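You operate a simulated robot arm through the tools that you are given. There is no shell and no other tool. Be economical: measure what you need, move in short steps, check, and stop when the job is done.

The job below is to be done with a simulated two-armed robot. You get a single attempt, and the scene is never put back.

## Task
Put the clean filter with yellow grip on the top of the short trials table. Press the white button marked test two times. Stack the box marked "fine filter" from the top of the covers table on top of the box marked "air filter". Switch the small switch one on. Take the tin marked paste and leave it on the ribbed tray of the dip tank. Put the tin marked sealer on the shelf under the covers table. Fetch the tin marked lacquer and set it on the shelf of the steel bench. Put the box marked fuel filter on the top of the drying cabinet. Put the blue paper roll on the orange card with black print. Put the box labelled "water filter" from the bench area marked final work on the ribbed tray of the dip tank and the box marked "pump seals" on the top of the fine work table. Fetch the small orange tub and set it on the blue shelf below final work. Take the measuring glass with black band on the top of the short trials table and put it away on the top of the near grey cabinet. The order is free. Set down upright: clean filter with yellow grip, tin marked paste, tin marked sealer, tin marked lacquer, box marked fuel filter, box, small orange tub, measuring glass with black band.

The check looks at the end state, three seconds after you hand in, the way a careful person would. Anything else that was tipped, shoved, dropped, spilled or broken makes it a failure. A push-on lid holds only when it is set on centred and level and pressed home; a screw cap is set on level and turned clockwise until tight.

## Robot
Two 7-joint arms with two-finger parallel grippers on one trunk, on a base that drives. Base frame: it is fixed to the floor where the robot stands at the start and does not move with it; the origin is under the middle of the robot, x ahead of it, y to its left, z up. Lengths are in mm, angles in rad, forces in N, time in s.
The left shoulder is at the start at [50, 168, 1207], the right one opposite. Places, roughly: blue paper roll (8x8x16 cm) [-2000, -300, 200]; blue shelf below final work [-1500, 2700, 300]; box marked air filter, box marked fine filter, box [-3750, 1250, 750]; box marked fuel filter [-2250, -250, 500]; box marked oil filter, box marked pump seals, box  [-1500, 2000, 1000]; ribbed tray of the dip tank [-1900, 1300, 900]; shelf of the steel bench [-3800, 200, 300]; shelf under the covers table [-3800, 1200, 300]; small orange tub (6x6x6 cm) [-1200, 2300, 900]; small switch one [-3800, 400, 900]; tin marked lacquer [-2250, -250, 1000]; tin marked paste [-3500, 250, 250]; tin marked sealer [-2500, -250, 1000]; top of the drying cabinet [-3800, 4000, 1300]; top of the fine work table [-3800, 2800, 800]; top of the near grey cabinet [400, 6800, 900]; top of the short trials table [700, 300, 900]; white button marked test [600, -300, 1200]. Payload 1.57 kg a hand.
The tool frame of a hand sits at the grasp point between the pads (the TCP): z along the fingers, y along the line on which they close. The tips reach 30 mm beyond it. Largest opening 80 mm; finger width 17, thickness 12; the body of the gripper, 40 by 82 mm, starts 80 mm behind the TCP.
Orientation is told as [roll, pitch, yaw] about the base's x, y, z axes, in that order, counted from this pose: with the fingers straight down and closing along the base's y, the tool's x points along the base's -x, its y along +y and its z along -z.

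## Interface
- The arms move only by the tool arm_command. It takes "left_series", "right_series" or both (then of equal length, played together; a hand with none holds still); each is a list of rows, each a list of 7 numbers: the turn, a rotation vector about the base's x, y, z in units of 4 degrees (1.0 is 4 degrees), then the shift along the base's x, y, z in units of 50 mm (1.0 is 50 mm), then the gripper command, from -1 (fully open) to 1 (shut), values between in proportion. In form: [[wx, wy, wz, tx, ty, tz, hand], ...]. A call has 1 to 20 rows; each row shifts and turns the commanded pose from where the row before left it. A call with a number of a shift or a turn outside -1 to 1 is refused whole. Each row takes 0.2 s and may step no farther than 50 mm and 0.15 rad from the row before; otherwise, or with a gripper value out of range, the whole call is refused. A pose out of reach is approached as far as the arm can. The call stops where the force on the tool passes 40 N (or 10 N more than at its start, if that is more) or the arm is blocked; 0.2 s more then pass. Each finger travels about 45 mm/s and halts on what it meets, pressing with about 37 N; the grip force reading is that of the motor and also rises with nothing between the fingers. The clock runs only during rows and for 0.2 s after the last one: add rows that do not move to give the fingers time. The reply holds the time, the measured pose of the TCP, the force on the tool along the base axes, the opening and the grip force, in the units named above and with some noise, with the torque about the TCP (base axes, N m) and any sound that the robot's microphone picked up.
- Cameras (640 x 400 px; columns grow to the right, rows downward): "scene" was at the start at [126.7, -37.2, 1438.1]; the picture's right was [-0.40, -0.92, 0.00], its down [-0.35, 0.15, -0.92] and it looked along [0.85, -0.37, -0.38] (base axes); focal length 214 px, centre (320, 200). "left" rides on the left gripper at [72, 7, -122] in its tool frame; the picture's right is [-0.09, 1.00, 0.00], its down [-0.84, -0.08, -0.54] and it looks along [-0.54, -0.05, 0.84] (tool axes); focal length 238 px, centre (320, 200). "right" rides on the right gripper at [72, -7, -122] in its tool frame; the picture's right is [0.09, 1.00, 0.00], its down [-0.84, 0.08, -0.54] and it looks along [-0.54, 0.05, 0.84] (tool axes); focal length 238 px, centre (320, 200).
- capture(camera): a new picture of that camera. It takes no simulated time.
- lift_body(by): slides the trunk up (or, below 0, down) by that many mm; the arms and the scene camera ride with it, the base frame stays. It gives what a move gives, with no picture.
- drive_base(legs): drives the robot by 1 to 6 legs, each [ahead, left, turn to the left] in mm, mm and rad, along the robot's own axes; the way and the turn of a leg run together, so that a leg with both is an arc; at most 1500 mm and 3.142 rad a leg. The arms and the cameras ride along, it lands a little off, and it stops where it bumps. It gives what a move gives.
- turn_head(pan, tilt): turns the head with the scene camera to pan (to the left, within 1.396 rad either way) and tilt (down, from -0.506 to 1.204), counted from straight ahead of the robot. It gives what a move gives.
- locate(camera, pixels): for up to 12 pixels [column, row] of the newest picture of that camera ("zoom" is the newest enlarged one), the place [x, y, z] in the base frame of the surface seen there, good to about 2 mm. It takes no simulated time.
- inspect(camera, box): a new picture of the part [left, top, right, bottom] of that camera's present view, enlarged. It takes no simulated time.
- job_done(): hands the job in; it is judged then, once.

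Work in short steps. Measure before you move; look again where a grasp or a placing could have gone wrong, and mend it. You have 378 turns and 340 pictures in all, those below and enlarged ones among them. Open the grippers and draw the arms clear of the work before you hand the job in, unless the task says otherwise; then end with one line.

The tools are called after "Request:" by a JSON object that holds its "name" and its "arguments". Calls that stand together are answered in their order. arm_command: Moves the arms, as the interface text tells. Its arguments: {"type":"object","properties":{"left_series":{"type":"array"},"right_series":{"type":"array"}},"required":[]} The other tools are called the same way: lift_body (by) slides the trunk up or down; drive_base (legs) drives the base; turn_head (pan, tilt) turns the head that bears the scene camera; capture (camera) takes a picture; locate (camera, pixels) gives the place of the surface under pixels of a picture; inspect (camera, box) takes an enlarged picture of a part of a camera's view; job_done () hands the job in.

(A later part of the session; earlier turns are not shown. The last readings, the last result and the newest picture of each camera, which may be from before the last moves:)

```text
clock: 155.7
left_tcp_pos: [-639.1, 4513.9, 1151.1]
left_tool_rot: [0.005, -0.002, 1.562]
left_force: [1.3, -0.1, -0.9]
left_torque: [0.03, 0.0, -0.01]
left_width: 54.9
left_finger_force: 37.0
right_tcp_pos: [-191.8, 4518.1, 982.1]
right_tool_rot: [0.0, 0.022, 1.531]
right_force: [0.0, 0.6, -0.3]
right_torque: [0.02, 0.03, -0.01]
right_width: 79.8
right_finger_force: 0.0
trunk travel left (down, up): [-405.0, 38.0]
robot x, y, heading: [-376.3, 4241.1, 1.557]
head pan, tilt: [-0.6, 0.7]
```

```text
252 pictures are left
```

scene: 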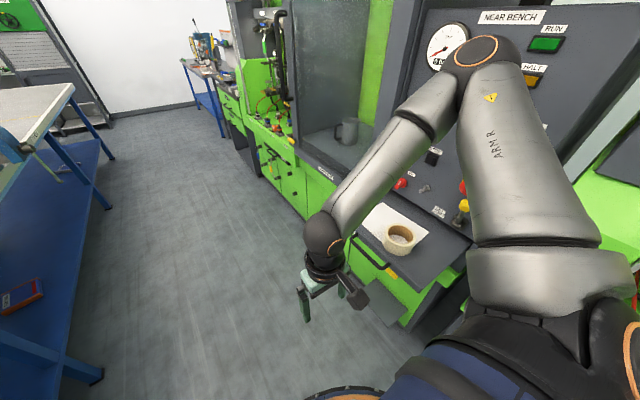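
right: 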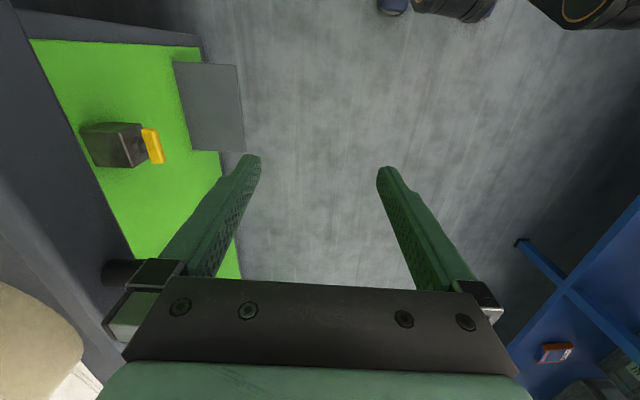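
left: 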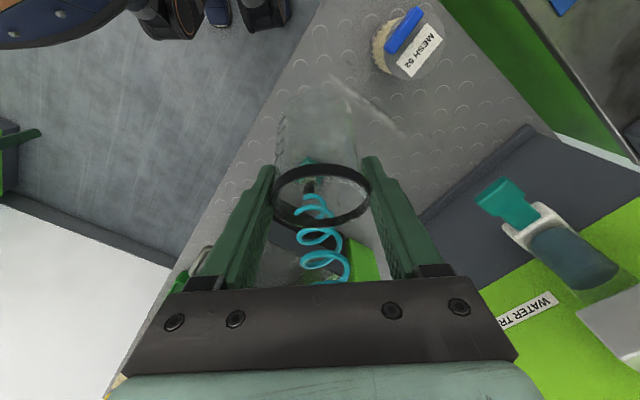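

Roll intact. I shift left 100 and drive on 1.3 m.

Request:
{"name": "drive_base", "arguments": {"legs": [[0, 100, 0.014], [1300, 0, 0]]}}

Request:
{"name": "turn_head", "arguments": {"pan": -0.3, "tilt": 0.4}}

Request:
{"name": "capture", "arguments": {"camera": "scene"}}

```text
clock: 163.0
left_tcp_pos: [-765.9, 5801.1, 1151.2]
left_tool_rot: [0.002, -0.004, 1.602]
left_force: [-0.2, 0.4, -0.2]
left_torque: [0.03, 0.0, 0.03]
left_width: 55.0
left_finger_force: 36.8
right_tcp_pos: [-319.6, 5825.1, 981.5]
right_tool_rot: [0.003, 0.023, 1.57]
right_force: [0.5, -0.6, 0.1]
right_torque: [-0.01, -0.03, 0.01]
right_width: 80.3
right_finger_force: 0.1
trunk travel left (down, up): [-405.0, 38.0]
robot x, y, heading: [-486.2, 5540.0, 1.602]
head pan, tilt: [-0.6, 0.7]
```

```text
clock: 163.8
left_tcp_pos: [-765.2, 5801.8, 1150.5]
left_tool_rot: [0.005, -0.004, 1.603]
left_force: [-0.2, 0.5, -0.1]
left_torque: [0.02, 0.03, -0.02]
left_width: 54.7
left_finger_force: 37.0
right_tcp_pos: [-319.2, 5825.1, 981.4]
right_tool_rot: [0.003, 0.022, 1.569]
right_force: [0.0, -0.8, 0.4]
right_torque: [0.0, 0.0, 0.0]
right_width: 79.9
right_finger_force: 0.0
trunk travel left (down, up): [-405.0, 38.0]
robot x, y, heading: [-488.6, 5540.8, 1.594]
head pan, tilt: [-0.3, 0.4]
```

```text
251 pictures are left
```

scene: 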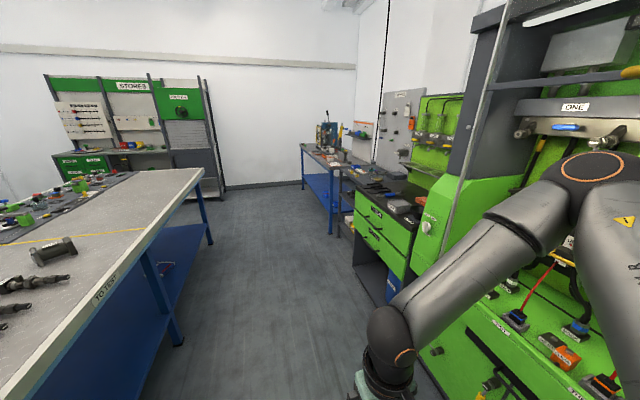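

I look for the near grey cabinet around [400,6800,900]; measure the candidates at (385,190) and (345,165).

Request:
{"name": "locate", "arguments": {"camera": "scene", "pixels": [[375, 190], [400, 205], [345, 165], [360, 185], [355, 240], [330, 155], [440, 235], [410, 175]]}}

Request:
{"name": "inspect", "arguments": {"camera": "scene", "box": [290, 80, 460, 240]}}

```text
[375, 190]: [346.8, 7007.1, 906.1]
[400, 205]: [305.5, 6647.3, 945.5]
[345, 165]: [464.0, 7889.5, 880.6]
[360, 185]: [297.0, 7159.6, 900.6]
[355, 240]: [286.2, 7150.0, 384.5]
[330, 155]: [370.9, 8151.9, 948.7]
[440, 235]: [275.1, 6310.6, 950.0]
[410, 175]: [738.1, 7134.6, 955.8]
```

```text
2.50 times, centred on (375, 160) of scene
```

zoom: 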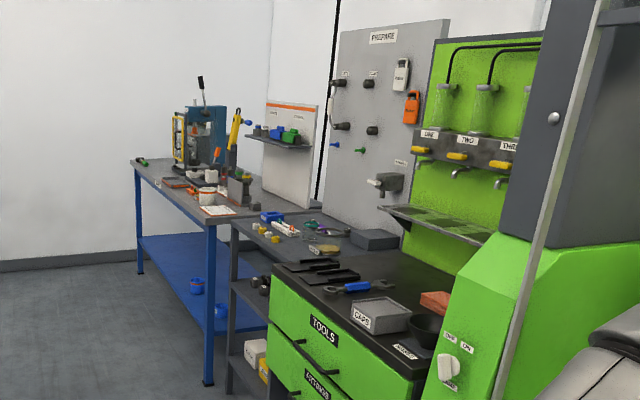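

The cabinet with TOOLS drawers spans y≈6500–7160, front x≈286, top ≈900. I drive up beside it and turn to face it.

Request:
{"name": "drive_base", "arguments": {"legs": [[1250, 0, -0.02], [0, 0, -1.574]]}}

Request:
{"name": "turn_head", "arguments": {"pan": 0, "tilt": 0.5}}

Request:
{"name": "capture", "arguments": {"camera": "scene"}}

```text
clock: 173.8
left_tcp_pos: [-236.9, 7064.6, 1151.4]
left_tool_rot: [0.005, -0.004, 0.024]
left_force: [1.0, 0.2, 0.0]
left_torque: [-0.02, 0.02, 0.02]
left_width: 54.9
left_finger_force: 37.0
right_tcp_pos: [-215.3, 6617.1, 981.1]
right_tool_rot: [0.001, 0.025, -0.007]
right_force: [-0.1, 0.0, 0.2]
right_torque: [-0.04, 0.02, -0.01]
right_width: 80.3
right_finger_force: 0.0
trunk travel left (down, up): [-405.0, 38.0]
robot x, y, heading: [-498.7, 6786.5, 0.025]
head pan, tilt: [-0.3, 0.4]
```

```text
clock: 174.6
left_tcp_pos: [-236.3, 7063.9, 1151.4]
left_tool_rot: [0.004, -0.002, 0.025]
left_force: [0.1, -0.7, -0.1]
left_torque: [0.02, -0.04, -0.05]
left_width: 54.6
left_finger_force: 37.1
right_tcp_pos: [-216.4, 6617.2, 982.2]
right_tool_rot: [0.001, 0.023, -0.006]
right_force: [0.7, 0.6, -0.1]
right_torque: [-0.02, -0.01, 0.01]
right_width: 79.8
right_finger_force: 0.2
trunk travel left (down, up): [-405.0, 38.0]
robot x, y, heading: [-495.6, 6789.0, 0.02]
head pan, tilt: [0.0, 0.499]
```

```text
249 pictures are left
```

scene: 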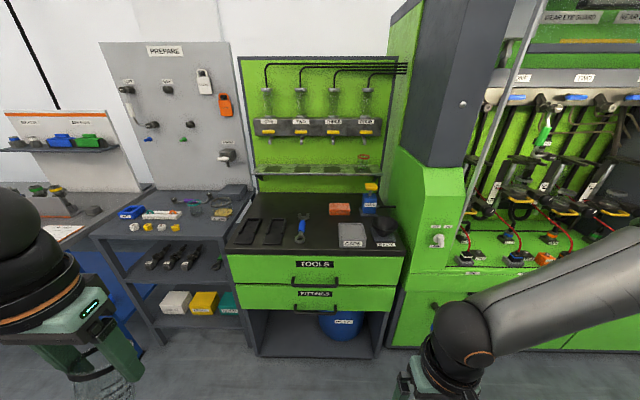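

The drawer cabinet is ahead; I zoom its top to choose a free spot.

Request:
{"name": "inspect", "arguments": {"camera": "scene", "box": [210, 170, 430, 280]}}

Request:
{"name": "locate", "arguments": {"camera": "scene", "pixels": [[315, 235], [325, 225], [320, 245], [285, 205], [330, 200], [345, 240], [300, 235], [280, 240], [230, 250], [403, 250], [320, 215], [315, 252]]}}

```text
2.91 times, centred on (320, 225) of scene
```

zoom: 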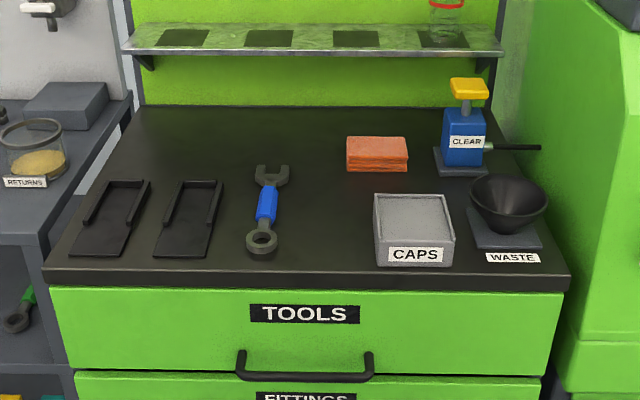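

```text
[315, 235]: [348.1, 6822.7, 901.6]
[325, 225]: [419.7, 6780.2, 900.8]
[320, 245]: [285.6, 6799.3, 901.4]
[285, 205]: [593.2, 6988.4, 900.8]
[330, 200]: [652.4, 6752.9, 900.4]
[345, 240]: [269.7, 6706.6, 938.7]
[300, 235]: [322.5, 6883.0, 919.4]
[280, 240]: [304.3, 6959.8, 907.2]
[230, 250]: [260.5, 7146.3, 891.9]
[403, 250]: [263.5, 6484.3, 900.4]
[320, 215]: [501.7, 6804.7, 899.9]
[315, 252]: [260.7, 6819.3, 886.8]
```

Free spot at about [355,6793] between wrench and CAPS box, surface z 901. I position the base at x≈-100, y≈6640.

Request:
{"name": "drive_base", "arguments": {"legs": [[0, -157, -0.02], [392, 0, 0]]}}

Request:
{"name": "arm_command", "arguments": {"left_series": [[0, -1, 0, 0.5, -0.38, -0.25, 1], [0, -1, 0, 0.5, -0.38, -0.25, 1], [0, -1, 0, 0.5, -0.38, -0.25, 1], [0, -1, 0, 0.5, -0.38, -0.25, 1], [0, -1, 0, 0.5, -0.38, -0.25, 1], [0, -1, 0, 0.5, -0.38, -0.25, 1], [0, 0, 0, 0, 0, 0, 1]]}}

Request:
{"name": "capture", "arguments": {"camera": "left"}}

Request:
{"name": "capture", "arguments": {"camera": "scene"}}

```text
clock: 178.1
left_tcp_pos: [164.2, 6900.5, 1152.2]
left_tool_rot: [0.003, -0.004, 0.0]
left_force: [-0.4, 0.0, -0.5]
left_torque: [0.01, 0.0, -0.01]
left_width: 54.8
left_finger_force: 37.1
right_tcp_pos: [174.1, 6454.0, 982.2]
right_tool_rot: [0.002, 0.022, -0.032]
right_force: [-0.2, 0.3, 0.8]
right_torque: [-0.02, -0.02, 0.0]
right_width: 80.2
right_finger_force: 0.2
trunk travel left (down, up): [-405.0, 38.0]
robot x, y, heading: [-105.5, 6633.3, -0.006]
head pan, tilt: [0.0, 0.499]
```

```text
clock: 179.7
left_tcp_pos: [314.3, 6785.8, 1076.5]
left_tool_rot: [0.004, -0.423, 0.0]
left_force: [-0.8, -0.3, -1.5]
left_torque: [-0.02, 0.01, -0.01]
left_width: 54.8
left_finger_force: 36.7
right_tcp_pos: [171.8, 6455.0, 980.7]
right_tool_rot: [0.003, 0.023, -0.031]
right_force: [0.8, -0.2, 0.3]
right_torque: [-0.01, 0.0, -0.03]
right_width: 80.0
right_finger_force: 0.1
trunk travel left (down, up): [-405.0, 38.0]
robot x, y, heading: [-101.7, 6628.4, -0.002]
head pan, tilt: [0.0, 0.499]
```

```text
247 pictures are left
```

left: 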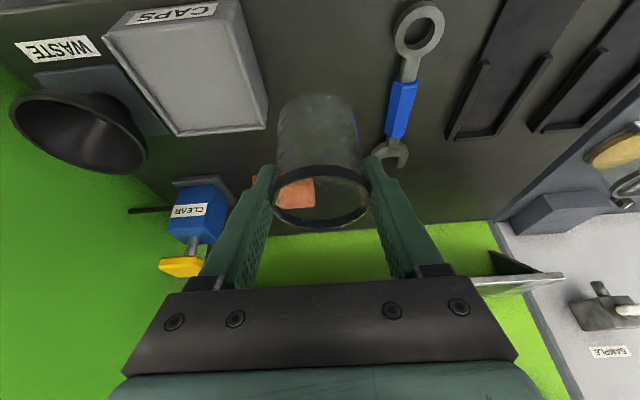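

```text
246 pictures are left
```

scene: 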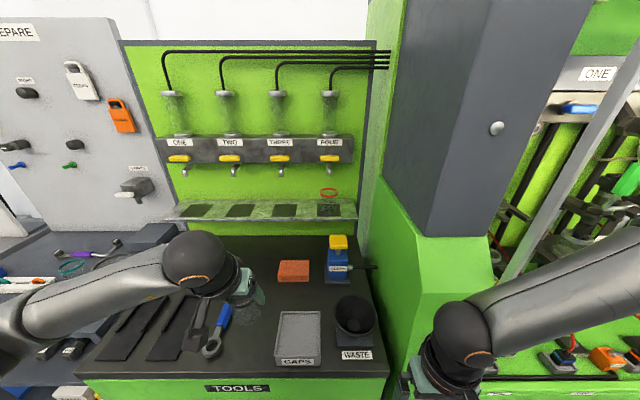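

I measure neighbours in the wrist view: CAPS corner, wrench, and orange block.

Request:
{"name": "locate", "arguments": {"camera": "left", "pixels": [[265, 125], [178, 133], [240, 5], [400, 95], [410, 55], [395, 160], [300, 195], [330, 60], [340, 20]]}}

```text
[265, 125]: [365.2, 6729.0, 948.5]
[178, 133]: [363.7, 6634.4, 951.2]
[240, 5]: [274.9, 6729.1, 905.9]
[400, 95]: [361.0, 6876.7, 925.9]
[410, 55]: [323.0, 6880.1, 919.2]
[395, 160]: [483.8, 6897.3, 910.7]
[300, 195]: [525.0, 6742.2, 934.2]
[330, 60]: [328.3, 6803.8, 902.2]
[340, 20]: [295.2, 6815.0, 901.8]
```

Glass goes to about [375,6803]. I descend to ≈8 mm above contact.

Request:
{"name": "arm_command", "arguments": {"left_series": [[0, 0, 0, 0.4, 0.11, -0.3, 1], [0, 0, 0, 0.4, 0.11, -0.5, 1], [0, 0, 0, 0.4, 0.12, -0.6, 1], [0, 0, 0, 0, 0, -0.65, 1], [0, 0, 0, 0, 0, -0.06, 1], [0, 0, 0, 0, 0, -0.04, 1], [0, 0, 0, 0, 0, -0.04, 1], [0, 0, 0, 0, 0, 0, 1]]}}

Request:
{"name": "inspect", "arguments": {"camera": "scene", "box": [190, 220, 330, 380]}}

```text
clock: 181.5
left_tcp_pos: [373.9, 6804.5, 966.9]
left_tool_rot: [0.003, -0.423, 0.001]
left_force: [-0.3, 0.6, -1.0]
left_torque: [-0.01, 0.03, -0.02]
left_width: 55.0
left_finger_force: 37.3
right_tcp_pos: [172.5, 6453.8, 980.7]
right_tool_rot: [0.001, 0.021, -0.03]
right_force: [-0.4, -1.1, -0.1]
right_torque: [0.03, -0.02, 0.0]
right_width: 80.0
right_finger_force: 0.0
trunk travel left (down, up): [-405.0, 38.0]
robot x, y, heading: [-107.2, 6628.9, -0.005]
head pan, tilt: [0.0, 0.499]
```

```text
2.50 times, centred on (260, 300) of scene
```

zoom: 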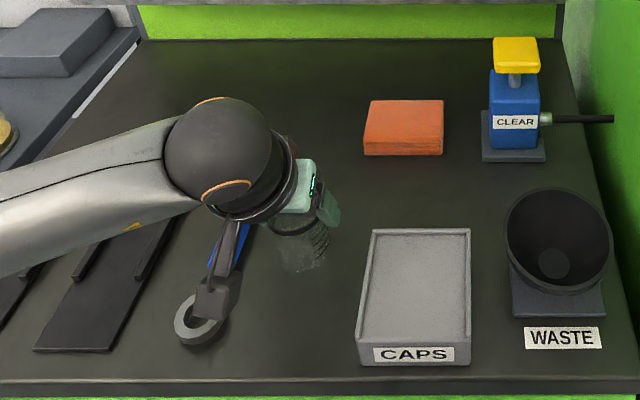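

Now 1.5 mm steps until contact.

Request:
{"name": "arm_command", "arguments": {"left_series": [[0, 0, 0, 0, 0, -0.03, 1], [0, 0, 0, 0, 0, -0.03, 1], [0, 0, 0, 0, 0, -0.03, 1], [0, 0, 0, 0, 0, 0, 1]]}}

```text
clock: 182.5
left_tcp_pos: [374.1, 6803.5, 962.7]
left_tool_rot: [0.002, -0.424, 0.0]
left_force: [0.0, -0.4, -0.7]
left_torque: [0.0, 0.03, -0.05]
left_width: 55.0
left_finger_force: 37.1
right_tcp_pos: [174.2, 6453.5, 980.7]
right_tool_rot: [0.002, 0.023, -0.032]
right_force: [0.2, -0.2, 0.4]
right_torque: [-0.02, 0.03, 0.0]
right_width: 79.9
right_finger_force: 0.0
trunk travel left (down, up): [-405.0, 38.0]
robot x, y, heading: [-106.7, 6632.5, -0.008]
head pan, tilt: [0.0, 0.499]
```

Request:
{"name": "arm_command", "arguments": {"left_series": [[0, 0, 0, 0, 0, -0.02, 1], [0, 0, 0, 0, 0, -0.02, 1], [0, 0, 0, 0, 0, 0, 1]]}}

```text
clock: 183.3
left_tcp_pos: [372.4, 6802.4, 961.4]
left_tool_rot: [0.003, -0.426, 0.001]
left_force: [-1.8, 1.7, 9.5]
left_torque: [-0.07, 0.29, -0.02]
left_width: 55.1
left_finger_force: 36.5
right_tcp_pos: [172.3, 6453.6, 981.6]
right_tool_rot: [0.002, 0.02, -0.03]
right_force: [-0.5, -0.3, 0.2]
right_torque: [0.0, -0.03, -0.01]
right_width: 80.0
right_finger_force: 0.0
trunk travel left (down, up): [-405.0, 38.0]
robot x, y, heading: [-106.4, 6629.6, -0.003]
head pan, tilt: [0.0, 0.499]
```

Contact made (9.5 N). I open moderately and withdraw along the tool axis.

Request:
{"name": "arm_command", "arguments": {"left_series": [[0, 0, 0, 0, 0, 0, -0.5], [0, 0, 0, 0, 0, 0, -0.8], [0, 0, 0, 0, 0, 0, -0.8], [0, 0, 0, -0.2, 0, 0.45, -0.8], [0, 0, 0, -0.2, 0, 0.45, -0.8], [0, 0, 0, -0.2, 0, 0.45, -0.8], [0, 0, 0, -0.3, 0, 0.5, -0.8], [0, 0, 0, -0.4, 0, 0.5, -0.8]]}}

Request:
{"name": "capture", "arguments": {"camera": "left"}}

```text
clock: 185.1
left_tcp_pos: [308.3, 6804.5, 1079.2]
left_tool_rot: [0.003, -0.422, 0.001]
left_force: [-1.1, 0.5, 0.5]
left_torque: [0.01, 0.0, 0.02]
left_width: 72.2
left_finger_force: 0.0
right_tcp_pos: [172.9, 6453.8, 981.1]
right_tool_rot: [0.002, 0.022, -0.032]
right_force: [-0.2, 0.0, 0.4]
right_torque: [-0.04, 0.0, 0.03]
right_width: 80.0
right_finger_force: 0.0
trunk travel left (down, up): [-405.0, 38.0]
robot x, y, heading: [-102.4, 6631.7, -0.007]
head pan, tilt: [0.0, 0.499]
```

```text
244 pictures are left
```

left: 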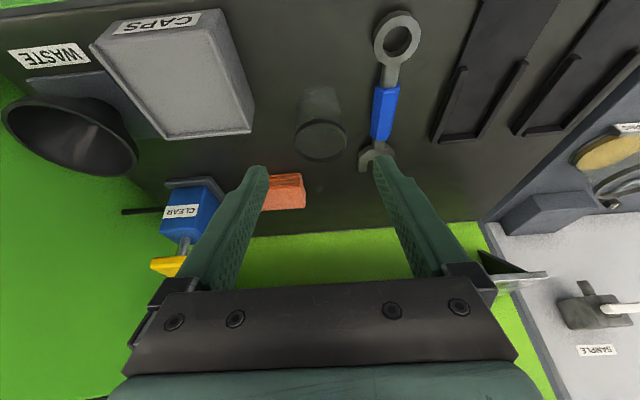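

The glass stands upright on the cabinet. I tuck the left arm and drive back: reverse, turn to face -y, head toward the final-work bench.

Request:
{"name": "arm_command", "arguments": {"left_series": [[0, 1, 0, -0.4, 0.15, 0.2, -1], [0, 1, 0, -0.4, 0.15, 0.2, -1], [0, 1, 0, -0.4, 0.15, 0.2, -1], [0, 1, 0, -0.4, 0.15, 0.2, -1], [0, 1, 0, -0.4, 0.15, 0.2, -1], [0, 1, 0, -0.4, 0.15, 0.2, -1]]}}

Request:
{"name": "drive_base", "arguments": {"legs": [[-350, 0, 0], [0, 0, -1.565], [1450, 0, 0], [1450, 0, 0]]}}

Request:
{"name": "turn_head", "arguments": {"pan": -0.5, "tilt": 0.4}}

Request:
{"name": "capture", "arguments": {"camera": "scene"}}

```text
clock: 186.5
left_tcp_pos: [187.9, 6848.4, 1138.7]
left_tool_rot: [0.002, -0.004, 0.0]
left_force: [-0.3, -0.1, -0.1]
left_torque: [0.0, 0.0, 0.04]
left_width: 79.9
left_finger_force: 0.0
right_tcp_pos: [173.6, 6453.5, 981.0]
right_tool_rot: [0.001, 0.021, -0.031]
right_force: [0.2, -0.7, 0.3]
right_torque: [0.02, 0.01, 0.01]
right_width: 79.9
right_finger_force: 0.0
trunk travel left (down, up): [-405.0, 38.0]
robot x, y, heading: [-100.9, 6630.0, -0.006]
head pan, tilt: [0.0, 0.499]
```

```text
clock: 206.4
left_tcp_pos: [-238.3, 3388.9, 1138.1]
left_tool_rot: [0.003, -0.003, -1.55]
left_force: [0.7, -0.4, -0.1]
left_torque: [-0.02, -0.01, -0.01]
left_width: 80.2
left_finger_force: 0.1
right_tcp_pos: [-631.8, 3396.4, 981.6]
right_tool_rot: [0.002, 0.023, -1.576]
right_force: [-1.1, -0.9, -0.4]
right_torque: [0.02, -0.02, -0.02]
right_width: 80.1
right_finger_force: 0.0
trunk travel left (down, up): [-405.0, 38.0]
robot x, y, heading: [-461.4, 3678.8, -1.551]
head pan, tilt: [0.0, 0.499]
```

```text
clock: 207.4
left_tcp_pos: [-238.0, 3390.6, 1138.6]
left_tool_rot: [0.003, -0.003, -1.547]
left_force: [0.4, 0.2, -0.5]
left_torque: [0.0, 0.0, 0.01]
left_width: 80.4
left_finger_force: 0.0
right_tcp_pos: [-632.1, 3397.2, 980.6]
right_tool_rot: [0.001, 0.023, -1.579]
right_force: [0.0, -0.1, -0.1]
right_torque: [0.0, 0.04, 0.02]
right_width: 79.8
right_finger_force: 0.0
trunk travel left (down, up): [-405.0, 38.0]
robot x, y, heading: [-461.7, 3679.8, -1.554]
head pan, tilt: [-0.499, 0.4]
```

```text
243 pictures are left
```

scene: 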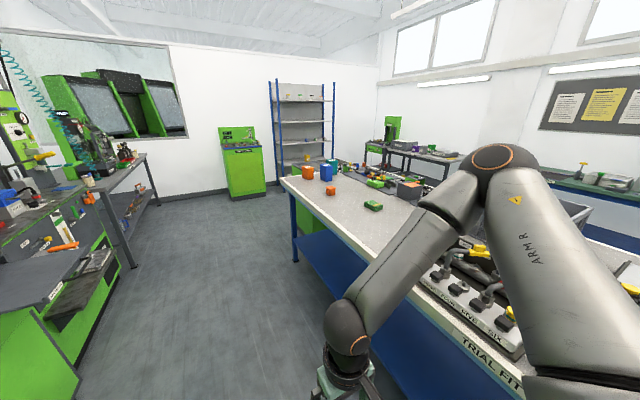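

Good overview: bench end "final work" with the orange box, blue box and tub; steel rack beyond. I drive to y≈2437 and turn to face the bench (-x).

Request:
{"name": "drive_base", "arguments": {"legs": [[1240, 0, 0], [0, 0, -1.587]]}}

Request:
{"name": "turn_head", "arguments": {"pan": 0.1, "tilt": 0.6}}

Request:
{"name": "capture", "arguments": {"camera": "scene"}}

```text
clock: 217.5
left_tcp_pos: [-727.4, 2204.0, 1138.7]
left_tool_rot: [0.003, -0.004, -3.116]
left_force: [-0.1, 0.0, 0.0]
left_torque: [-0.01, -0.01, -0.01]
left_width: 80.0
left_finger_force: 0.0
right_tcp_pos: [-721.5, 2597.4, 981.4]
right_tool_rot: [0.001, 0.022, 3.136]
right_force: [-0.2, -0.1, -0.1]
right_torque: [-0.02, -0.01, 0.01]
right_width: 80.1
right_finger_force: 0.1
trunk travel left (down, up): [-405.0, 38.0]
robot x, y, heading: [-440.5, 2425.6, -3.117]
head pan, tilt: [-0.499, 0.4]
```

```text
clock: 218.5
left_tcp_pos: [-727.5, 2203.5, 1139.1]
left_tool_rot: [0.004, -0.003, -3.116]
left_force: [0.1, -0.5, 0.9]
left_torque: [-0.02, -0.04, 0.01]
left_width: 79.9
left_finger_force: 0.2
right_tcp_pos: [-721.8, 2597.4, 981.7]
right_tool_rot: [0.001, 0.022, 3.138]
right_force: [0.1, 0.0, -1.0]
right_torque: [-0.02, -0.02, -0.01]
right_width: 80.0
right_finger_force: 0.0
trunk travel left (down, up): [-405.0, 38.0]
robot x, y, heading: [-439.9, 2426.3, -3.119]
head pan, tilt: [0.099, 0.6]
```

```text
242 pictures are left
```

scene: 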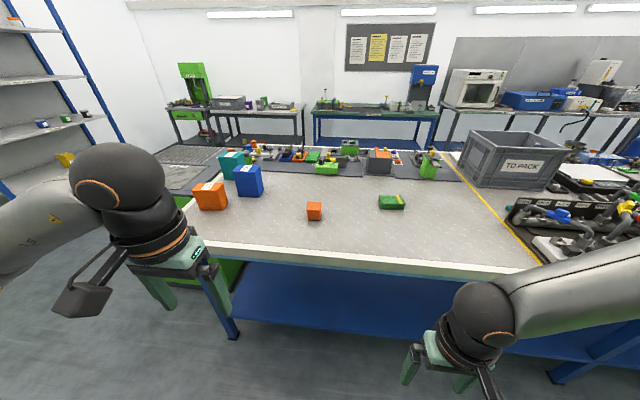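

Clear view: tub (314,211), orange and blue boxes, open blue shelf below. I measure and zoom.

Request:
{"name": "locate", "arguments": {"camera": "scene", "pixels": [[314, 206], [314, 217], [307, 213], [321, 213], [210, 190], [248, 175], [232, 160], [330, 265], [330, 240], [300, 300], [320, 335], [420, 260]]}}

Request:
{"name": "inspect", "arguments": {"camera": "scene", "box": [180, 140, 420, 240]}}

```text
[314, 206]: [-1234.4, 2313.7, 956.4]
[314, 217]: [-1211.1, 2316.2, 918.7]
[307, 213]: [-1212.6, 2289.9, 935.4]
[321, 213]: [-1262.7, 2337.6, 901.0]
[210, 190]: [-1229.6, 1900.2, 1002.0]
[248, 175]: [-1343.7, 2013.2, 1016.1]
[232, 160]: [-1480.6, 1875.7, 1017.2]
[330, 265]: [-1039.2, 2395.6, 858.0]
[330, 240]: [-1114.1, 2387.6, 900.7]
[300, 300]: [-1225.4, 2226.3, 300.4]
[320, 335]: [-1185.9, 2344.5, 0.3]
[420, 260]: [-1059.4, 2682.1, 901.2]
```

```text
2.67 times, centred on (300, 190) of scene
```

zoom: 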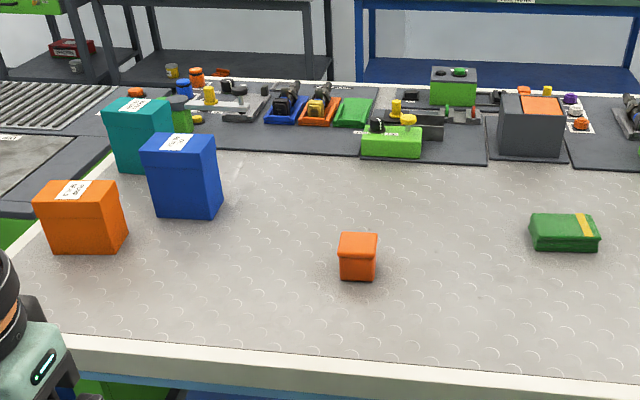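

Tub centre ≈[-1240,2311], z 901–957. I square up at x≈-700, y≈2466 facing -x, then tilt the left hand 24° to a stand-off above the tub.

Request:
{"name": "drive_base", "arguments": {"legs": [[260, -40, -0.023]]}}

Request:
{"name": "arm_command", "arguments": {"left_series": [[0, 1, 0, -0.66, 0.22, -0.3, -1], [0, 1, 0, -0.66, 0.22, -0.3, -1], [0, 1, 0, -0.66, 0.22, -0.3, -1], [0, 1, 0, -0.66, 0.22, -0.3, -1], [0, 1, 0, -0.66, 0.22, -0.3, -1], [0, 1, 0, -0.66, 0.22, -0.3, -1], [0, 0, 0, 0, 0, 0, -1]]}}

Request:
{"name": "capture", "arguments": {"camera": "left"}}

```text
clock: 220.4
left_tcp_pos: [-998.4, 2246.1, 1138.4]
left_tool_rot: [0.004, -0.003, -3.134]
left_force: [0.5, 1.4, -0.5]
left_torque: [-0.02, 0.03, 0.01]
left_width: 79.9
left_finger_force: 0.1
right_tcp_pos: [-984.9, 2641.1, 980.6]
right_tool_rot: [0.002, 0.024, 3.115]
right_force: [-0.1, -0.5, -0.6]
right_torque: [0.02, 0.0, 0.0]
right_width: 79.9
right_finger_force: 0.1
trunk travel left (down, up): [-405.0, 38.0]
robot x, y, heading: [-701.8, 2465.6, 3.143]
head pan, tilt: [0.099, 0.6]
```

```text
clock: 222.0
left_tcp_pos: [-1197.1, 2315.0, 1048.0]
left_tool_rot: [0.004, -0.425, -3.138]
left_force: [0.7, 0.0, 0.0]
left_torque: [-0.01, 0.01, -0.01]
left_width: 80.1
left_finger_force: 0.1
right_tcp_pos: [-985.3, 2641.1, 981.2]
right_tool_rot: [0.004, 0.022, 3.116]
right_force: [-1.2, 0.4, -0.6]
right_torque: [0.01, 0.03, -0.02]
right_width: 79.9
right_finger_force: 0.0
trunk travel left (down, up): [-405.0, 38.0]
robot x, y, heading: [-707.2, 2465.1, 3.137]
head pan, tilt: [0.099, 0.6]
```

```text
240 pictures are left
```

left: 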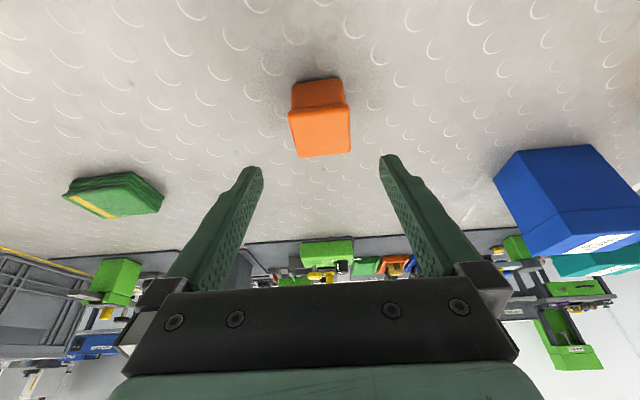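

The tub sits at (320,125), slightly rotated. I locate its top corners.

Request:
{"name": "locate", "arguments": {"camera": "left", "pixels": [[293, 112], [346, 108], [347, 148], [300, 152], [320, 130], [295, 95], [340, 88]]}}

```text
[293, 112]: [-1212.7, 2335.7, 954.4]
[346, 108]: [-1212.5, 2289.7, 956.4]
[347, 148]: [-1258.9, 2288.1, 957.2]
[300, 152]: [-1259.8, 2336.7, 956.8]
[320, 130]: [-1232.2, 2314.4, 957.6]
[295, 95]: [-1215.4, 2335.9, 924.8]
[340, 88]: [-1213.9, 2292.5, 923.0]
```

Axis-aligned, centre [-1236,2312]. I slide in and close.

Request:
{"name": "arm_command", "arguments": {"left_series": [[0, 0, 0, -0.205, -0.01, -0.56, -1], [0, 0, 0, -0.205, -0.01, -0.56, -1], [0, 0, 0, -0.205, -0.01, -0.56, -1], [0, 0, 0, -0.205, -0.01, -0.54, -1], [0, 0, 0, 0, 0, 0, -1], [0, 0, 0, 0, 0, 0, 1], [0, 0, 0, 0, 0, 0, 1], [0, 0, 0, 0, 0, 0, 1], [0, 0, 0, 0, 0, 0, 1], [0, 0, 0, 0, 0, 0.1, 1], [0, 0, 0, 0, 0, 0.3, 1], [0, 0, 0, 0, 0, 0.5, 1], [0, 0, 0, 0, 0, 0.5, 1]]}}

Request:
{"name": "capture", "arguments": {"camera": "left"}}

```text
clock: 224.8
left_tcp_pos: [-1237.4, 2310.9, 1006.3]
left_tool_rot: [0.004, -0.424, -3.136]
left_force: [-0.1, -0.1, -1.7]
left_torque: [0.02, -0.02, -0.01]
left_width: 55.2
left_finger_force: 36.4
right_tcp_pos: [-984.9, 2641.7, 980.8]
right_tool_rot: [0.002, 0.024, 3.115]
right_force: [-0.9, 0.2, 0.0]
right_torque: [0.02, 0.0, 0.01]
right_width: 80.1
right_finger_force: 0.1
trunk travel left (down, up): [-405.0, 38.0]
robot x, y, heading: [-707.1, 2461.4, 3.143]
head pan, tilt: [0.099, 0.6]
```

```text
239 pictures are left
```

left: 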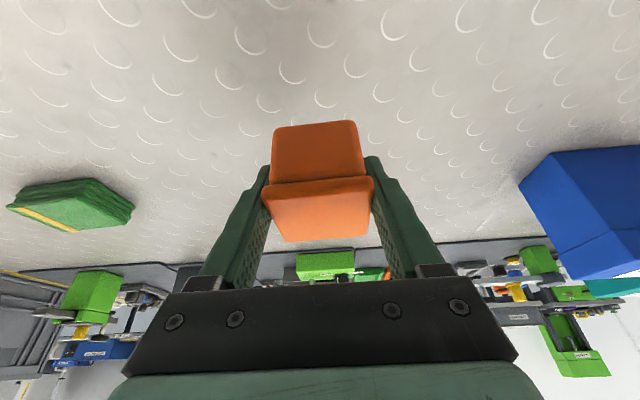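

Tub held (55 mm). I check leg positions from the last scene picture, and back out of the bench.

Request:
{"name": "locate", "arguments": {"camera": "scene", "pixels": [[222, 305], [232, 330], [585, 365], [620, 340], [400, 270], [350, 310], [400, 300], [250, 318]]}}

Request:
{"name": "drive_base", "arguments": {"legs": [[-300, 0, 0], [0, 0, -0.5]]}}

Request:
{"name": "lift_body", "arguments": {"by": -400}}

```text
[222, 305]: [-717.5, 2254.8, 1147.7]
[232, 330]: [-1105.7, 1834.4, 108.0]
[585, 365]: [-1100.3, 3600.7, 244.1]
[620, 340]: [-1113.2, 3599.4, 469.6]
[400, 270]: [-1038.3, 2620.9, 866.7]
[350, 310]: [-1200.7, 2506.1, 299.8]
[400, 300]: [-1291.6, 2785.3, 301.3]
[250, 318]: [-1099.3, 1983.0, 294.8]
```

```text
clock: 228.3
left_tcp_pos: [-949.3, 2585.7, 1006.8]
left_tool_rot: [0.001, -0.423, 2.643]
left_force: [-0.5, 0.8, -0.4]
left_torque: [-0.02, -0.01, 0.03]
left_width: 55.1
left_finger_force: 37.3
right_tcp_pos: [-568.1, 2754.0, 981.8]
right_tool_rot: [0.002, 0.022, 2.612]
right_force: [1.7, -0.1, -0.1]
right_torque: [0.0, 0.0, -0.04]
right_width: 80.2
right_finger_force: 0.1
trunk travel left (down, up): [-405.0, 38.0]
robot x, y, heading: [-405.7, 2463.6, 2.637]
head pan, tilt: [0.099, 0.6]
```

```text
clock: 232.1
left_tcp_pos: [-949.2, 2586.0, 607.8]
left_tool_rot: [0.001, -0.423, 2.646]
left_force: [0.0, -0.8, -1.4]
left_torque: [0.01, 0.03, -0.01]
left_width: 55.2
left_finger_force: 36.4
right_tcp_pos: [-567.7, 2754.3, 580.9]
right_tool_rot: [0.001, 0.024, 2.612]
right_force: [-0.9, -0.2, -0.1]
right_torque: [-0.01, -0.01, 0.02]
right_width: 79.9
right_finger_force: 0.1
trunk travel left (down, up): [-5.0, 438.0]
robot x, y, heading: [-409.3, 2462.7, 2.645]
head pan, tilt: [0.099, 0.6]
```

Legs are at y≈1834 and 3600, so y≈2600 is clear. I lower the hand to z≈400 outside, then drive in under the bench.

Request:
{"name": "arm_command", "arguments": {"left_series": [[0, 0, 0, 0, 0, -0.8, 1], [0, 0, 0, 0, 0, -0.8, 1], [0, 0, 0, 0, 0, -0.8, 1], [0, 0, 0, 0, 0, -0.8, 1], [0, 0, 0, 0, 0, -0.8, 1], [0, 0, 0, 0, 0, 0, 1]]}}

Request:
{"name": "turn_head", "arguments": {"pan": 0.3, "tilt": 0.6}}

Request:
{"name": "capture", "arguments": {"camera": "scene"}}

```text
clock: 233.5
left_tcp_pos: [-948.7, 2584.3, 407.5]
left_tool_rot: [0.003, -0.423, 2.645]
left_force: [0.3, 0.6, -1.0]
left_torque: [0.04, 0.01, 0.02]
left_width: 55.1
left_finger_force: 37.0
right_tcp_pos: [-568.2, 2753.6, 582.5]
right_tool_rot: [0.001, 0.023, 2.612]
right_force: [0.3, -0.4, -0.5]
right_torque: [0.0, -0.01, -0.02]
right_width: 80.1
right_finger_force: 0.1
trunk travel left (down, up): [-5.0, 438.0]
robot x, y, heading: [-407.9, 2465.2, 2.642]
head pan, tilt: [0.099, 0.6]
```

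```text
clock: 234.2
left_tcp_pos: [-948.7, 2583.3, 406.7]
left_tool_rot: [0.004, -0.422, 2.644]
left_force: [-0.1, -0.2, -1.1]
left_torque: [0.0, -0.01, 0.0]
left_width: 55.2
left_finger_force: 37.0
right_tcp_pos: [-567.6, 2753.6, 581.6]
right_tool_rot: [0.001, 0.022, 2.611]
right_force: [1.0, 0.5, -0.1]
right_torque: [-0.04, 0.05, 0.02]
right_width: 79.9
right_finger_force: 0.0
trunk travel left (down, up): [-5.0, 438.0]
robot x, y, heading: [-409.4, 2462.2, 2.642]
head pan, tilt: [0.3, 0.6]
```

```text
238 pictures are left
```

scene: 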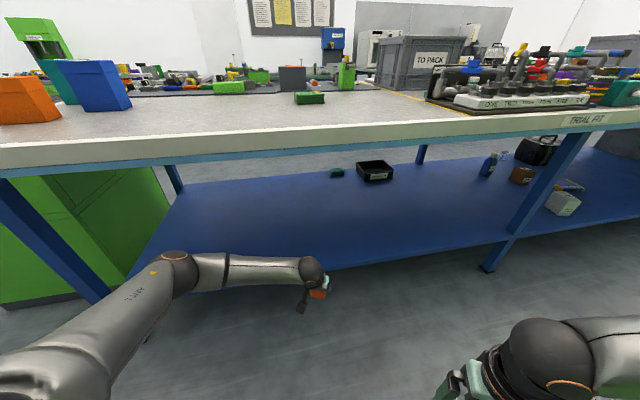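

Elbow is low. I check its height against the rail, then drive in.

Request:
{"name": "locate", "arguments": {"camera": "scene", "pixels": [[175, 255], [160, 262], [250, 155], [130, 300], [260, 225], [240, 280]]}}

Request:
{"name": "drive_base", "arguments": {"legs": [[253, 123, 0]]}}

Request:
{"name": "capture", "arguments": {"camera": "left"}}

Request:
{"name": "capture", "arguments": {"camera": "scene"}}

```text
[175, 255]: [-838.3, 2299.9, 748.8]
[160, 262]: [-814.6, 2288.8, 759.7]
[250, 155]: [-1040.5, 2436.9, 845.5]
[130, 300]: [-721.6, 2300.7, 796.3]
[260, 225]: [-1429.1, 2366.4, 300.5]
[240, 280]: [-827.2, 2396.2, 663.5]
```

```text
clock: 236.2
left_tcp_pos: [-1229.4, 2592.7, 406.5]
left_tool_rot: [0.001, -0.422, 2.653]
left_force: [-0.8, -0.4, -1.6]
left_torque: [0.0, -0.01, -0.01]
left_width: 55.0
left_finger_force: 37.0
right_tcp_pos: [-850.2, 2765.2, 581.3]
right_tool_rot: [0.002, 0.023, 2.621]
right_force: [0.6, 0.7, 0.5]
right_torque: [0.04, -0.02, 0.01]
right_width: 79.9
right_finger_force: 0.0
trunk travel left (down, up): [-5.0, 438.0]
robot x, y, heading: [-686.9, 2479.1, 2.64]
head pan, tilt: [0.3, 0.6]
```

```text
237 pictures are left
```

left: 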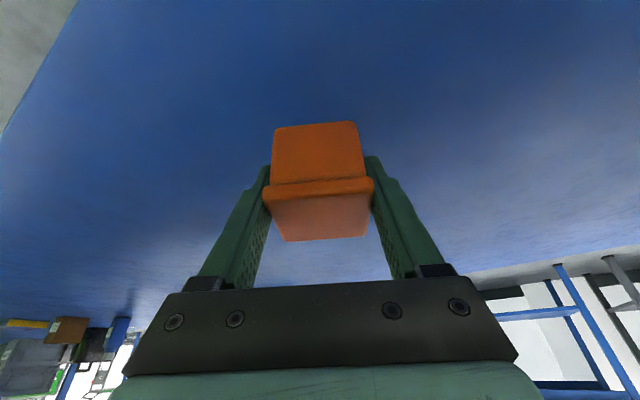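

```text
236 pictures are left
```

scene: 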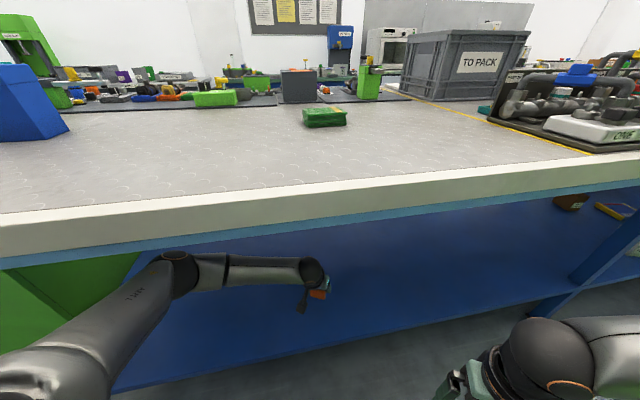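

In position over the shelf. I lower to z≈342, then slowly to contact.

Request:
{"name": "arm_command", "arguments": {"left_series": [[0, 0, 0, 0, 0, -0.6, 1], [0, 0, 0, 0, 0, -0.5, 1], [0, 0, 0, 0, 0, -0.15, 1], [0, 0, 0, 0, 0, -0.04, 1], [0, 0, 0, 0, 0, -0.04, 1], [0, 0, 0, 0, 0, 0, 1]]}}

```text
clock: 237.6
left_tcp_pos: [-1227.7, 2591.9, 340.4]
left_tool_rot: [0.002, -0.422, 2.653]
left_force: [0.3, 1.3, -2.1]
left_torque: [-0.01, 0.01, 0.0]
left_width: 55.2
left_finger_force: 37.1
right_tcp_pos: [-848.8, 2765.9, 581.2]
right_tool_rot: [0.001, 0.023, 2.622]
right_force: [0.5, -0.3, 0.0]
right_torque: [-0.02, -0.01, 0.0]
right_width: 79.8
right_finger_force: 0.0
trunk travel left (down, up): [-5.0, 438.0]
robot x, y, heading: [-687.9, 2477.3, 2.646]
head pan, tilt: [0.3, 0.6]
```

Request:
{"name": "arm_command", "arguments": {"left_series": [[0, 0, 0, 0, 0, -0.03, 1], [0, 0, 0, 0, 0, -0.03, 1], [0, 0, 0, 0, 0, -0.02, 1], [0, 0, 0, 0, 0, 0, 1]]}}

```text
clock: 238.6
left_tcp_pos: [-1229.2, 2592.9, 337.4]
left_tool_rot: [0.002, -0.424, 2.654]
left_force: [1.4, -2.4, 9.4]
left_torque: [-0.38, -0.04, 0.08]
left_width: 55.0
left_finger_force: 37.5
right_tcp_pos: [-850.5, 2764.6, 581.4]
right_tool_rot: [0.002, 0.021, 2.622]
right_force: [0.2, 0.3, -0.2]
right_torque: [0.01, -0.01, 0.01]
right_width: 80.1
right_finger_force: 0.0
trunk travel left (down, up): [-5.0, 438.0]
robot x, y, heading: [-692.1, 2481.2, 2.65]
head pan, tilt: [0.3, 0.6]
```

Contact. I release and withdraw up-slope, then check.

Request:
{"name": "arm_command", "arguments": {"left_series": [[0, 0, 0, 0, 0, 0, -0.6], [0, 0, 0, 0, 0, 0, -1], [0, 0, 0, 0, 0, 0, -1], [0, 0, 0, 0.18, -0.1, 0.45, -1], [0, 0, 0, 0.18, -0.1, 0.45, -1], [0, 0, 0, 0.18, -0.1, 0.45, -1], [0, 0, 0, 0.18, -0.1, 0.45, -1]]}}

Request:
{"name": "capture", "arguments": {"camera": "left"}}

Request:
{"name": "drive_base", "arguments": {"legs": [[-253, -123, 0]]}}

```text
clock: 240.2
left_tcp_pos: [-1193.7, 2569.6, 424.2]
left_tool_rot: [0.001, -0.422, 2.655]
left_force: [-0.4, 0.0, 0.3]
left_torque: [0.0, 0.02, 0.0]
left_width: 80.0
left_finger_force: 0.1
right_tcp_pos: [-850.3, 2766.6, 581.1]
right_tool_rot: [0.002, 0.025, 2.62]
right_force: [-0.6, 0.3, -0.2]
right_torque: [0.02, 0.01, 0.0]
right_width: 79.9
right_finger_force: 0.0
trunk travel left (down, up): [-5.0, 438.0]
robot x, y, heading: [-688.1, 2477.7, 2.645]
head pan, tilt: [0.3, 0.6]
```

```text
235 pictures are left
```

left: 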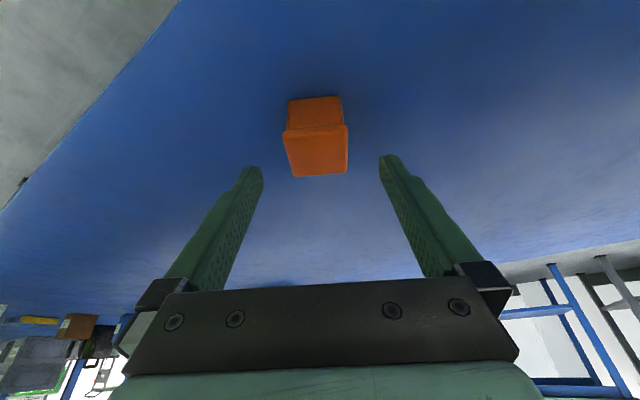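

```text
clock: 242.1
left_tcp_pos: [-912.3, 2558.5, 425.2]
left_tool_rot: [0.001, -0.421, 2.649]
left_force: [-0.7, 0.8, 0.6]
left_torque: [-0.03, -0.02, -0.02]
left_width: 80.4
left_finger_force: 0.0
right_tcp_pos: [-567.9, 2751.7, 582.0]
right_tool_rot: [0.002, 0.023, 2.617]
right_force: [-0.3, -0.3, 0.5]
right_torque: [0.04, -0.01, -0.03]
right_width: 79.9
right_finger_force: 0.2
trunk travel left (down, up): [-5.0, 438.0]
robot x, y, heading: [-405.8, 2461.2, 2.643]
head pan, tilt: [0.3, 0.6]
```

Tub placed upright. I raise the trunk and hand, and go look at the three boxes on the bench end.

Request:
{"name": "lift_body", "arguments": {"by": 400}}

Request:
{"name": "arm_command", "arguments": {"left_series": [[0, 0, 0, 0.3, 0.2, 0.8, -1], [0, 0, 0, 0.3, 0.2, 0.8, -1], [0, 0, 0, 0.3, 0.2, 0.8, -1], [0, 0, 0, 0.3, 0.2, 0.8, -1], [0, 0, 0, 0, 0, 0.9, -1], [0, 0, 0, 0, 0, 0.9, -1], [0, 0, 0, 0, 0, 0.9, -1]]}}

Request:
{"name": "drive_base", "arguments": {"legs": [[0, 0, 0.5], [0, 330, 0]]}}

Request:
{"name": "turn_head", "arguments": {"pan": 0.25, "tilt": 0.5}}

Request:
{"name": "capture", "arguments": {"camera": "scene"}}

```text
clock: 246.0
left_tcp_pos: [-913.3, 2559.3, 825.8]
left_tool_rot: [0.002, -0.423, 2.649]
left_force: [-0.3, 0.7, 0.6]
left_torque: [-0.03, 0.01, 0.01]
left_width: 80.0
left_finger_force: 0.1
right_tcp_pos: [-568.0, 2751.7, 981.4]
right_tool_rot: [0.002, 0.022, 2.615]
right_force: [-0.2, 0.6, -1.0]
right_torque: [0.0, -0.01, -0.01]
right_width: 80.3
right_finger_force: 0.0
trunk travel left (down, up): [-405.0, 38.0]
robot x, y, heading: [-406.6, 2463.9, 2.646]
head pan, tilt: [0.3, 0.6]
```

```text
clock: 247.6
left_tcp_pos: [-850.8, 2598.9, 1121.2]
left_tool_rot: [0.003, -0.424, 2.646]
left_force: [0.5, -0.4, 0.2]
left_torque: [0.04, 0.01, 0.0]
left_width: 80.2
left_finger_force: 0.1
right_tcp_pos: [-567.4, 2751.9, 981.6]
right_tool_rot: [0.001, 0.022, 2.617]
right_force: [0.1, 0.1, 0.7]
right_torque: [-0.02, 0.03, -0.04]
right_width: 80.0
right_finger_force: 0.0
trunk travel left (down, up): [-405.0, 38.0]
robot x, y, heading: [-407.0, 2465.5, 2.64]
head pan, tilt: [0.3, 0.6]
```

```text
clock: 251.2
left_tcp_pos: [-863.7, 2040.6, 1121.7]
left_tool_rot: [0.001, -0.423, -3.138]
left_force: [1.0, -1.3, -0.9]
left_torque: [0.0, -0.04, 0.0]
left_width: 80.0
left_finger_force: 0.0
right_tcp_pos: [-687.9, 2309.6, 982.4]
right_tool_rot: [0.0, 0.023, 3.113]
right_force: [-0.5, -0.2, 0.3]
right_torque: [0.03, 0.04, 0.0]
right_width: 80.2
right_finger_force: 0.0
trunk travel left (down, up): [-405.0, 38.0]
robot x, y, heading: [-408.9, 2137.5, 3.141]
head pan, tilt: [0.3, 0.6]
```

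```text
clock: 251.8
left_tcp_pos: [-863.6, 2040.7, 1121.5]
left_tool_rot: [0.003, -0.423, -3.139]
left_force: [-0.4, -0.7, 0.1]
left_torque: [-0.03, -0.02, 0.04]
left_width: 80.2
left_finger_force: 0.0
right_tcp_pos: [-688.3, 2309.1, 981.6]
right_tool_rot: [0.001, 0.022, 3.115]
right_force: [0.9, -0.7, 0.7]
right_torque: [-0.02, 0.02, -0.03]
right_width: 80.2
right_finger_force: 0.0
trunk travel left (down, up): [-405.0, 38.0]
robot x, y, heading: [-408.2, 2136.3, 3.141]
head pan, tilt: [0.25, 0.499]
```

```text
234 pictures are left
```

scene: 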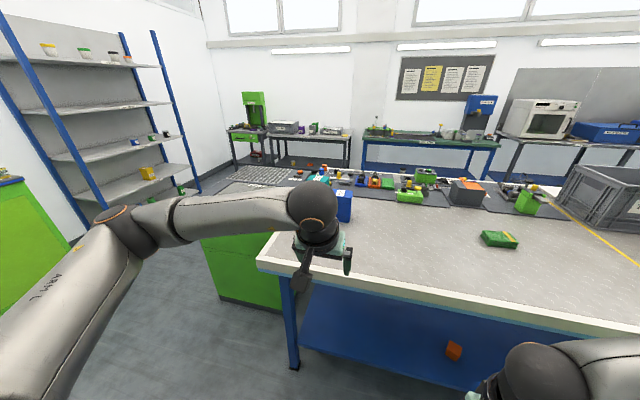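

The left arm hides the boxes; I use the wrist camera, which is looking at them.

Request:
{"name": "capture", "arguments": {"camera": "left"}}

Request:
{"name": "inspect", "arguments": {"camera": "scene", "box": [0, 30, 220, 230]}}

```text
233 pictures are left
```

left: 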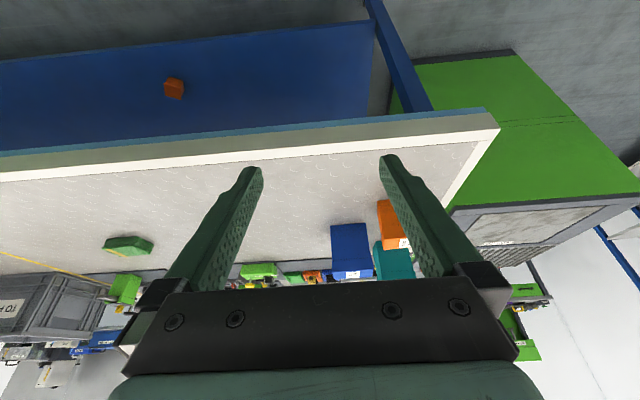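

```text
2.00 times, centred on (110, 130) of scene
```

zoom: 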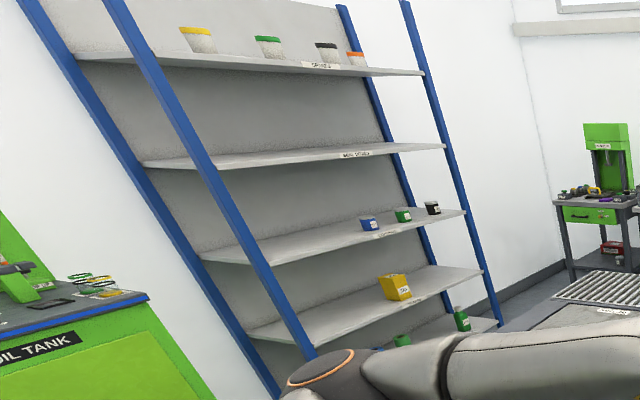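

I enlarge the boxes in the wrist view.

Request:
{"name": "inspect", "arguments": {"camera": "left", "box": [300, 180, 460, 290]}}

Request:
{"name": "locate", "arguments": {"camera": "left", "pixels": [[350, 260], [335, 230], [368, 228], [390, 210], [400, 240], [380, 245], [395, 265], [332, 270], [370, 270], [378, 205]]}}

```text
3.64 times, centred on (380, 235) of left
```

zoom: 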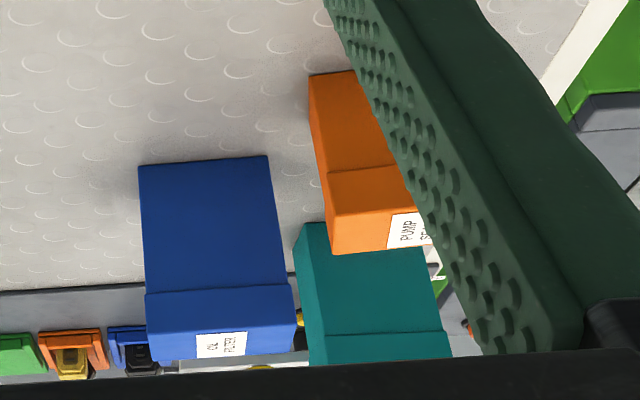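

```text
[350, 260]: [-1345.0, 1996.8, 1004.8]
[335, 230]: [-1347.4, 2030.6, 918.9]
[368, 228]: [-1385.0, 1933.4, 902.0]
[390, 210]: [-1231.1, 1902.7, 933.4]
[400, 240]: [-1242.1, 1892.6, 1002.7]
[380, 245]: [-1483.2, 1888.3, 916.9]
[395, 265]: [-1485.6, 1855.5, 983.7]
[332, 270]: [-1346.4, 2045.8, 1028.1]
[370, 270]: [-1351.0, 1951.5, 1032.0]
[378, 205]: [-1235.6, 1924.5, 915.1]
```

Orange = PUMP SEALS, blue = OIL FILTER, teal presumably WATER FILTER. I drive closer so the wrist camera looks down on the orange and teal boxes.

Request:
{"name": "drive_base", "arguments": {"legs": [[270, 90, 0]]}}

Request:
{"name": "arm_command", "arguments": {"left_series": [[0, 0, 0, 0.2, -0.6, 0.5, -1], [0, 0, 0, 0.2, -0.6, 0.5, -1]]}}

Request:
{"name": "capture", "arguments": {"camera": "left"}}

```text
clock: 253.8
left_tcp_pos: [-1130.0, 1949.4, 1120.7]
left_tool_rot: [0.002, -0.422, -3.136]
left_force: [-0.4, -1.1, -0.4]
left_torque: [-0.01, 0.0, 0.01]
left_width: 79.9
left_finger_force: 0.1
right_tcp_pos: [-957.1, 2220.2, 981.5]
right_tool_rot: [0.001, 0.022, 3.117]
right_force: [0.3, 0.7, -0.5]
right_torque: [-0.02, 0.03, -0.05]
right_width: 79.9
right_finger_force: 0.0
trunk travel left (down, up): [-405.0, 38.0]
robot x, y, heading: [-677.0, 2047.4, -3.141]
head pan, tilt: [0.25, 0.499]
```

```text
clock: 254.4
left_tcp_pos: [-1108.7, 1890.1, 1172.0]
left_tool_rot: [0.002, -0.423, -3.136]
left_force: [0.3, 0.1, 1.1]
left_torque: [0.01, -0.02, 0.0]
left_width: 79.9
left_finger_force: 0.1
right_tcp_pos: [-956.7, 2220.2, 981.9]
right_tool_rot: [0.002, 0.023, 3.116]
right_force: [-0.4, -0.6, -0.5]
right_torque: [0.03, 0.0, -0.03]
right_width: 79.9
right_finger_force: 0.1
trunk travel left (down, up): [-405.0, 38.0]
robot x, y, heading: [-675.8, 2046.5, -3.14]
head pan, tilt: [0.25, 0.499]
```

```text
230 pictures are left
```

left: 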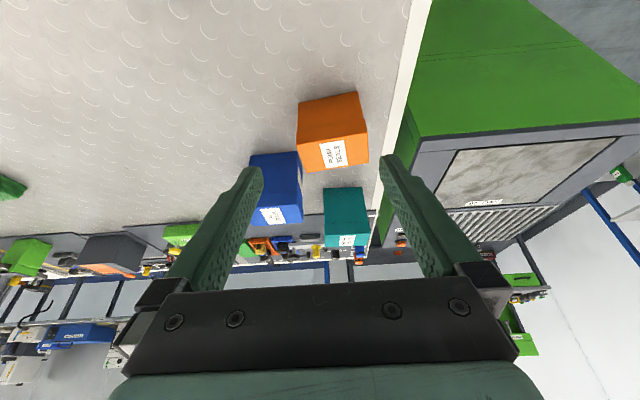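

Request:
{"name": "inspect", "arguments": {"camera": "left", "box": [240, 80, 400, 260]}}

Request:
{"name": "locate", "arguments": {"camera": "left", "pixels": [[300, 138], [362, 128], [367, 160], [306, 170], [298, 105], [355, 95], [326, 218], [366, 213], [368, 232], [330, 245], [328, 190], [300, 200]]}}

```text
2.22 times, centred on (320, 170) of left
```

zoom: 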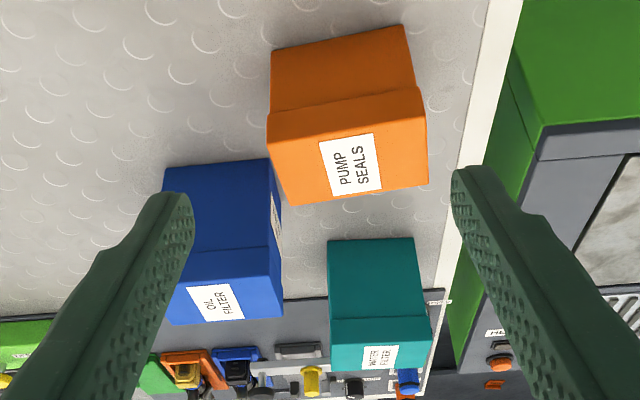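

```text
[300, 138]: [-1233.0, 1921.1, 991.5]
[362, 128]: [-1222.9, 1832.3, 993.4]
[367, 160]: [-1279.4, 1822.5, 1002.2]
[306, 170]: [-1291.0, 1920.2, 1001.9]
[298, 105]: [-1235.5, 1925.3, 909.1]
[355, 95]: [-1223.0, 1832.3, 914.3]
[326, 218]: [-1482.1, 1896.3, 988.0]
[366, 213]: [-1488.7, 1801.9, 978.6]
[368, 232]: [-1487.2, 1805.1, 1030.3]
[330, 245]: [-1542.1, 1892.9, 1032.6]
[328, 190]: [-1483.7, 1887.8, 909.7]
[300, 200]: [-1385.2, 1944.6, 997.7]
```

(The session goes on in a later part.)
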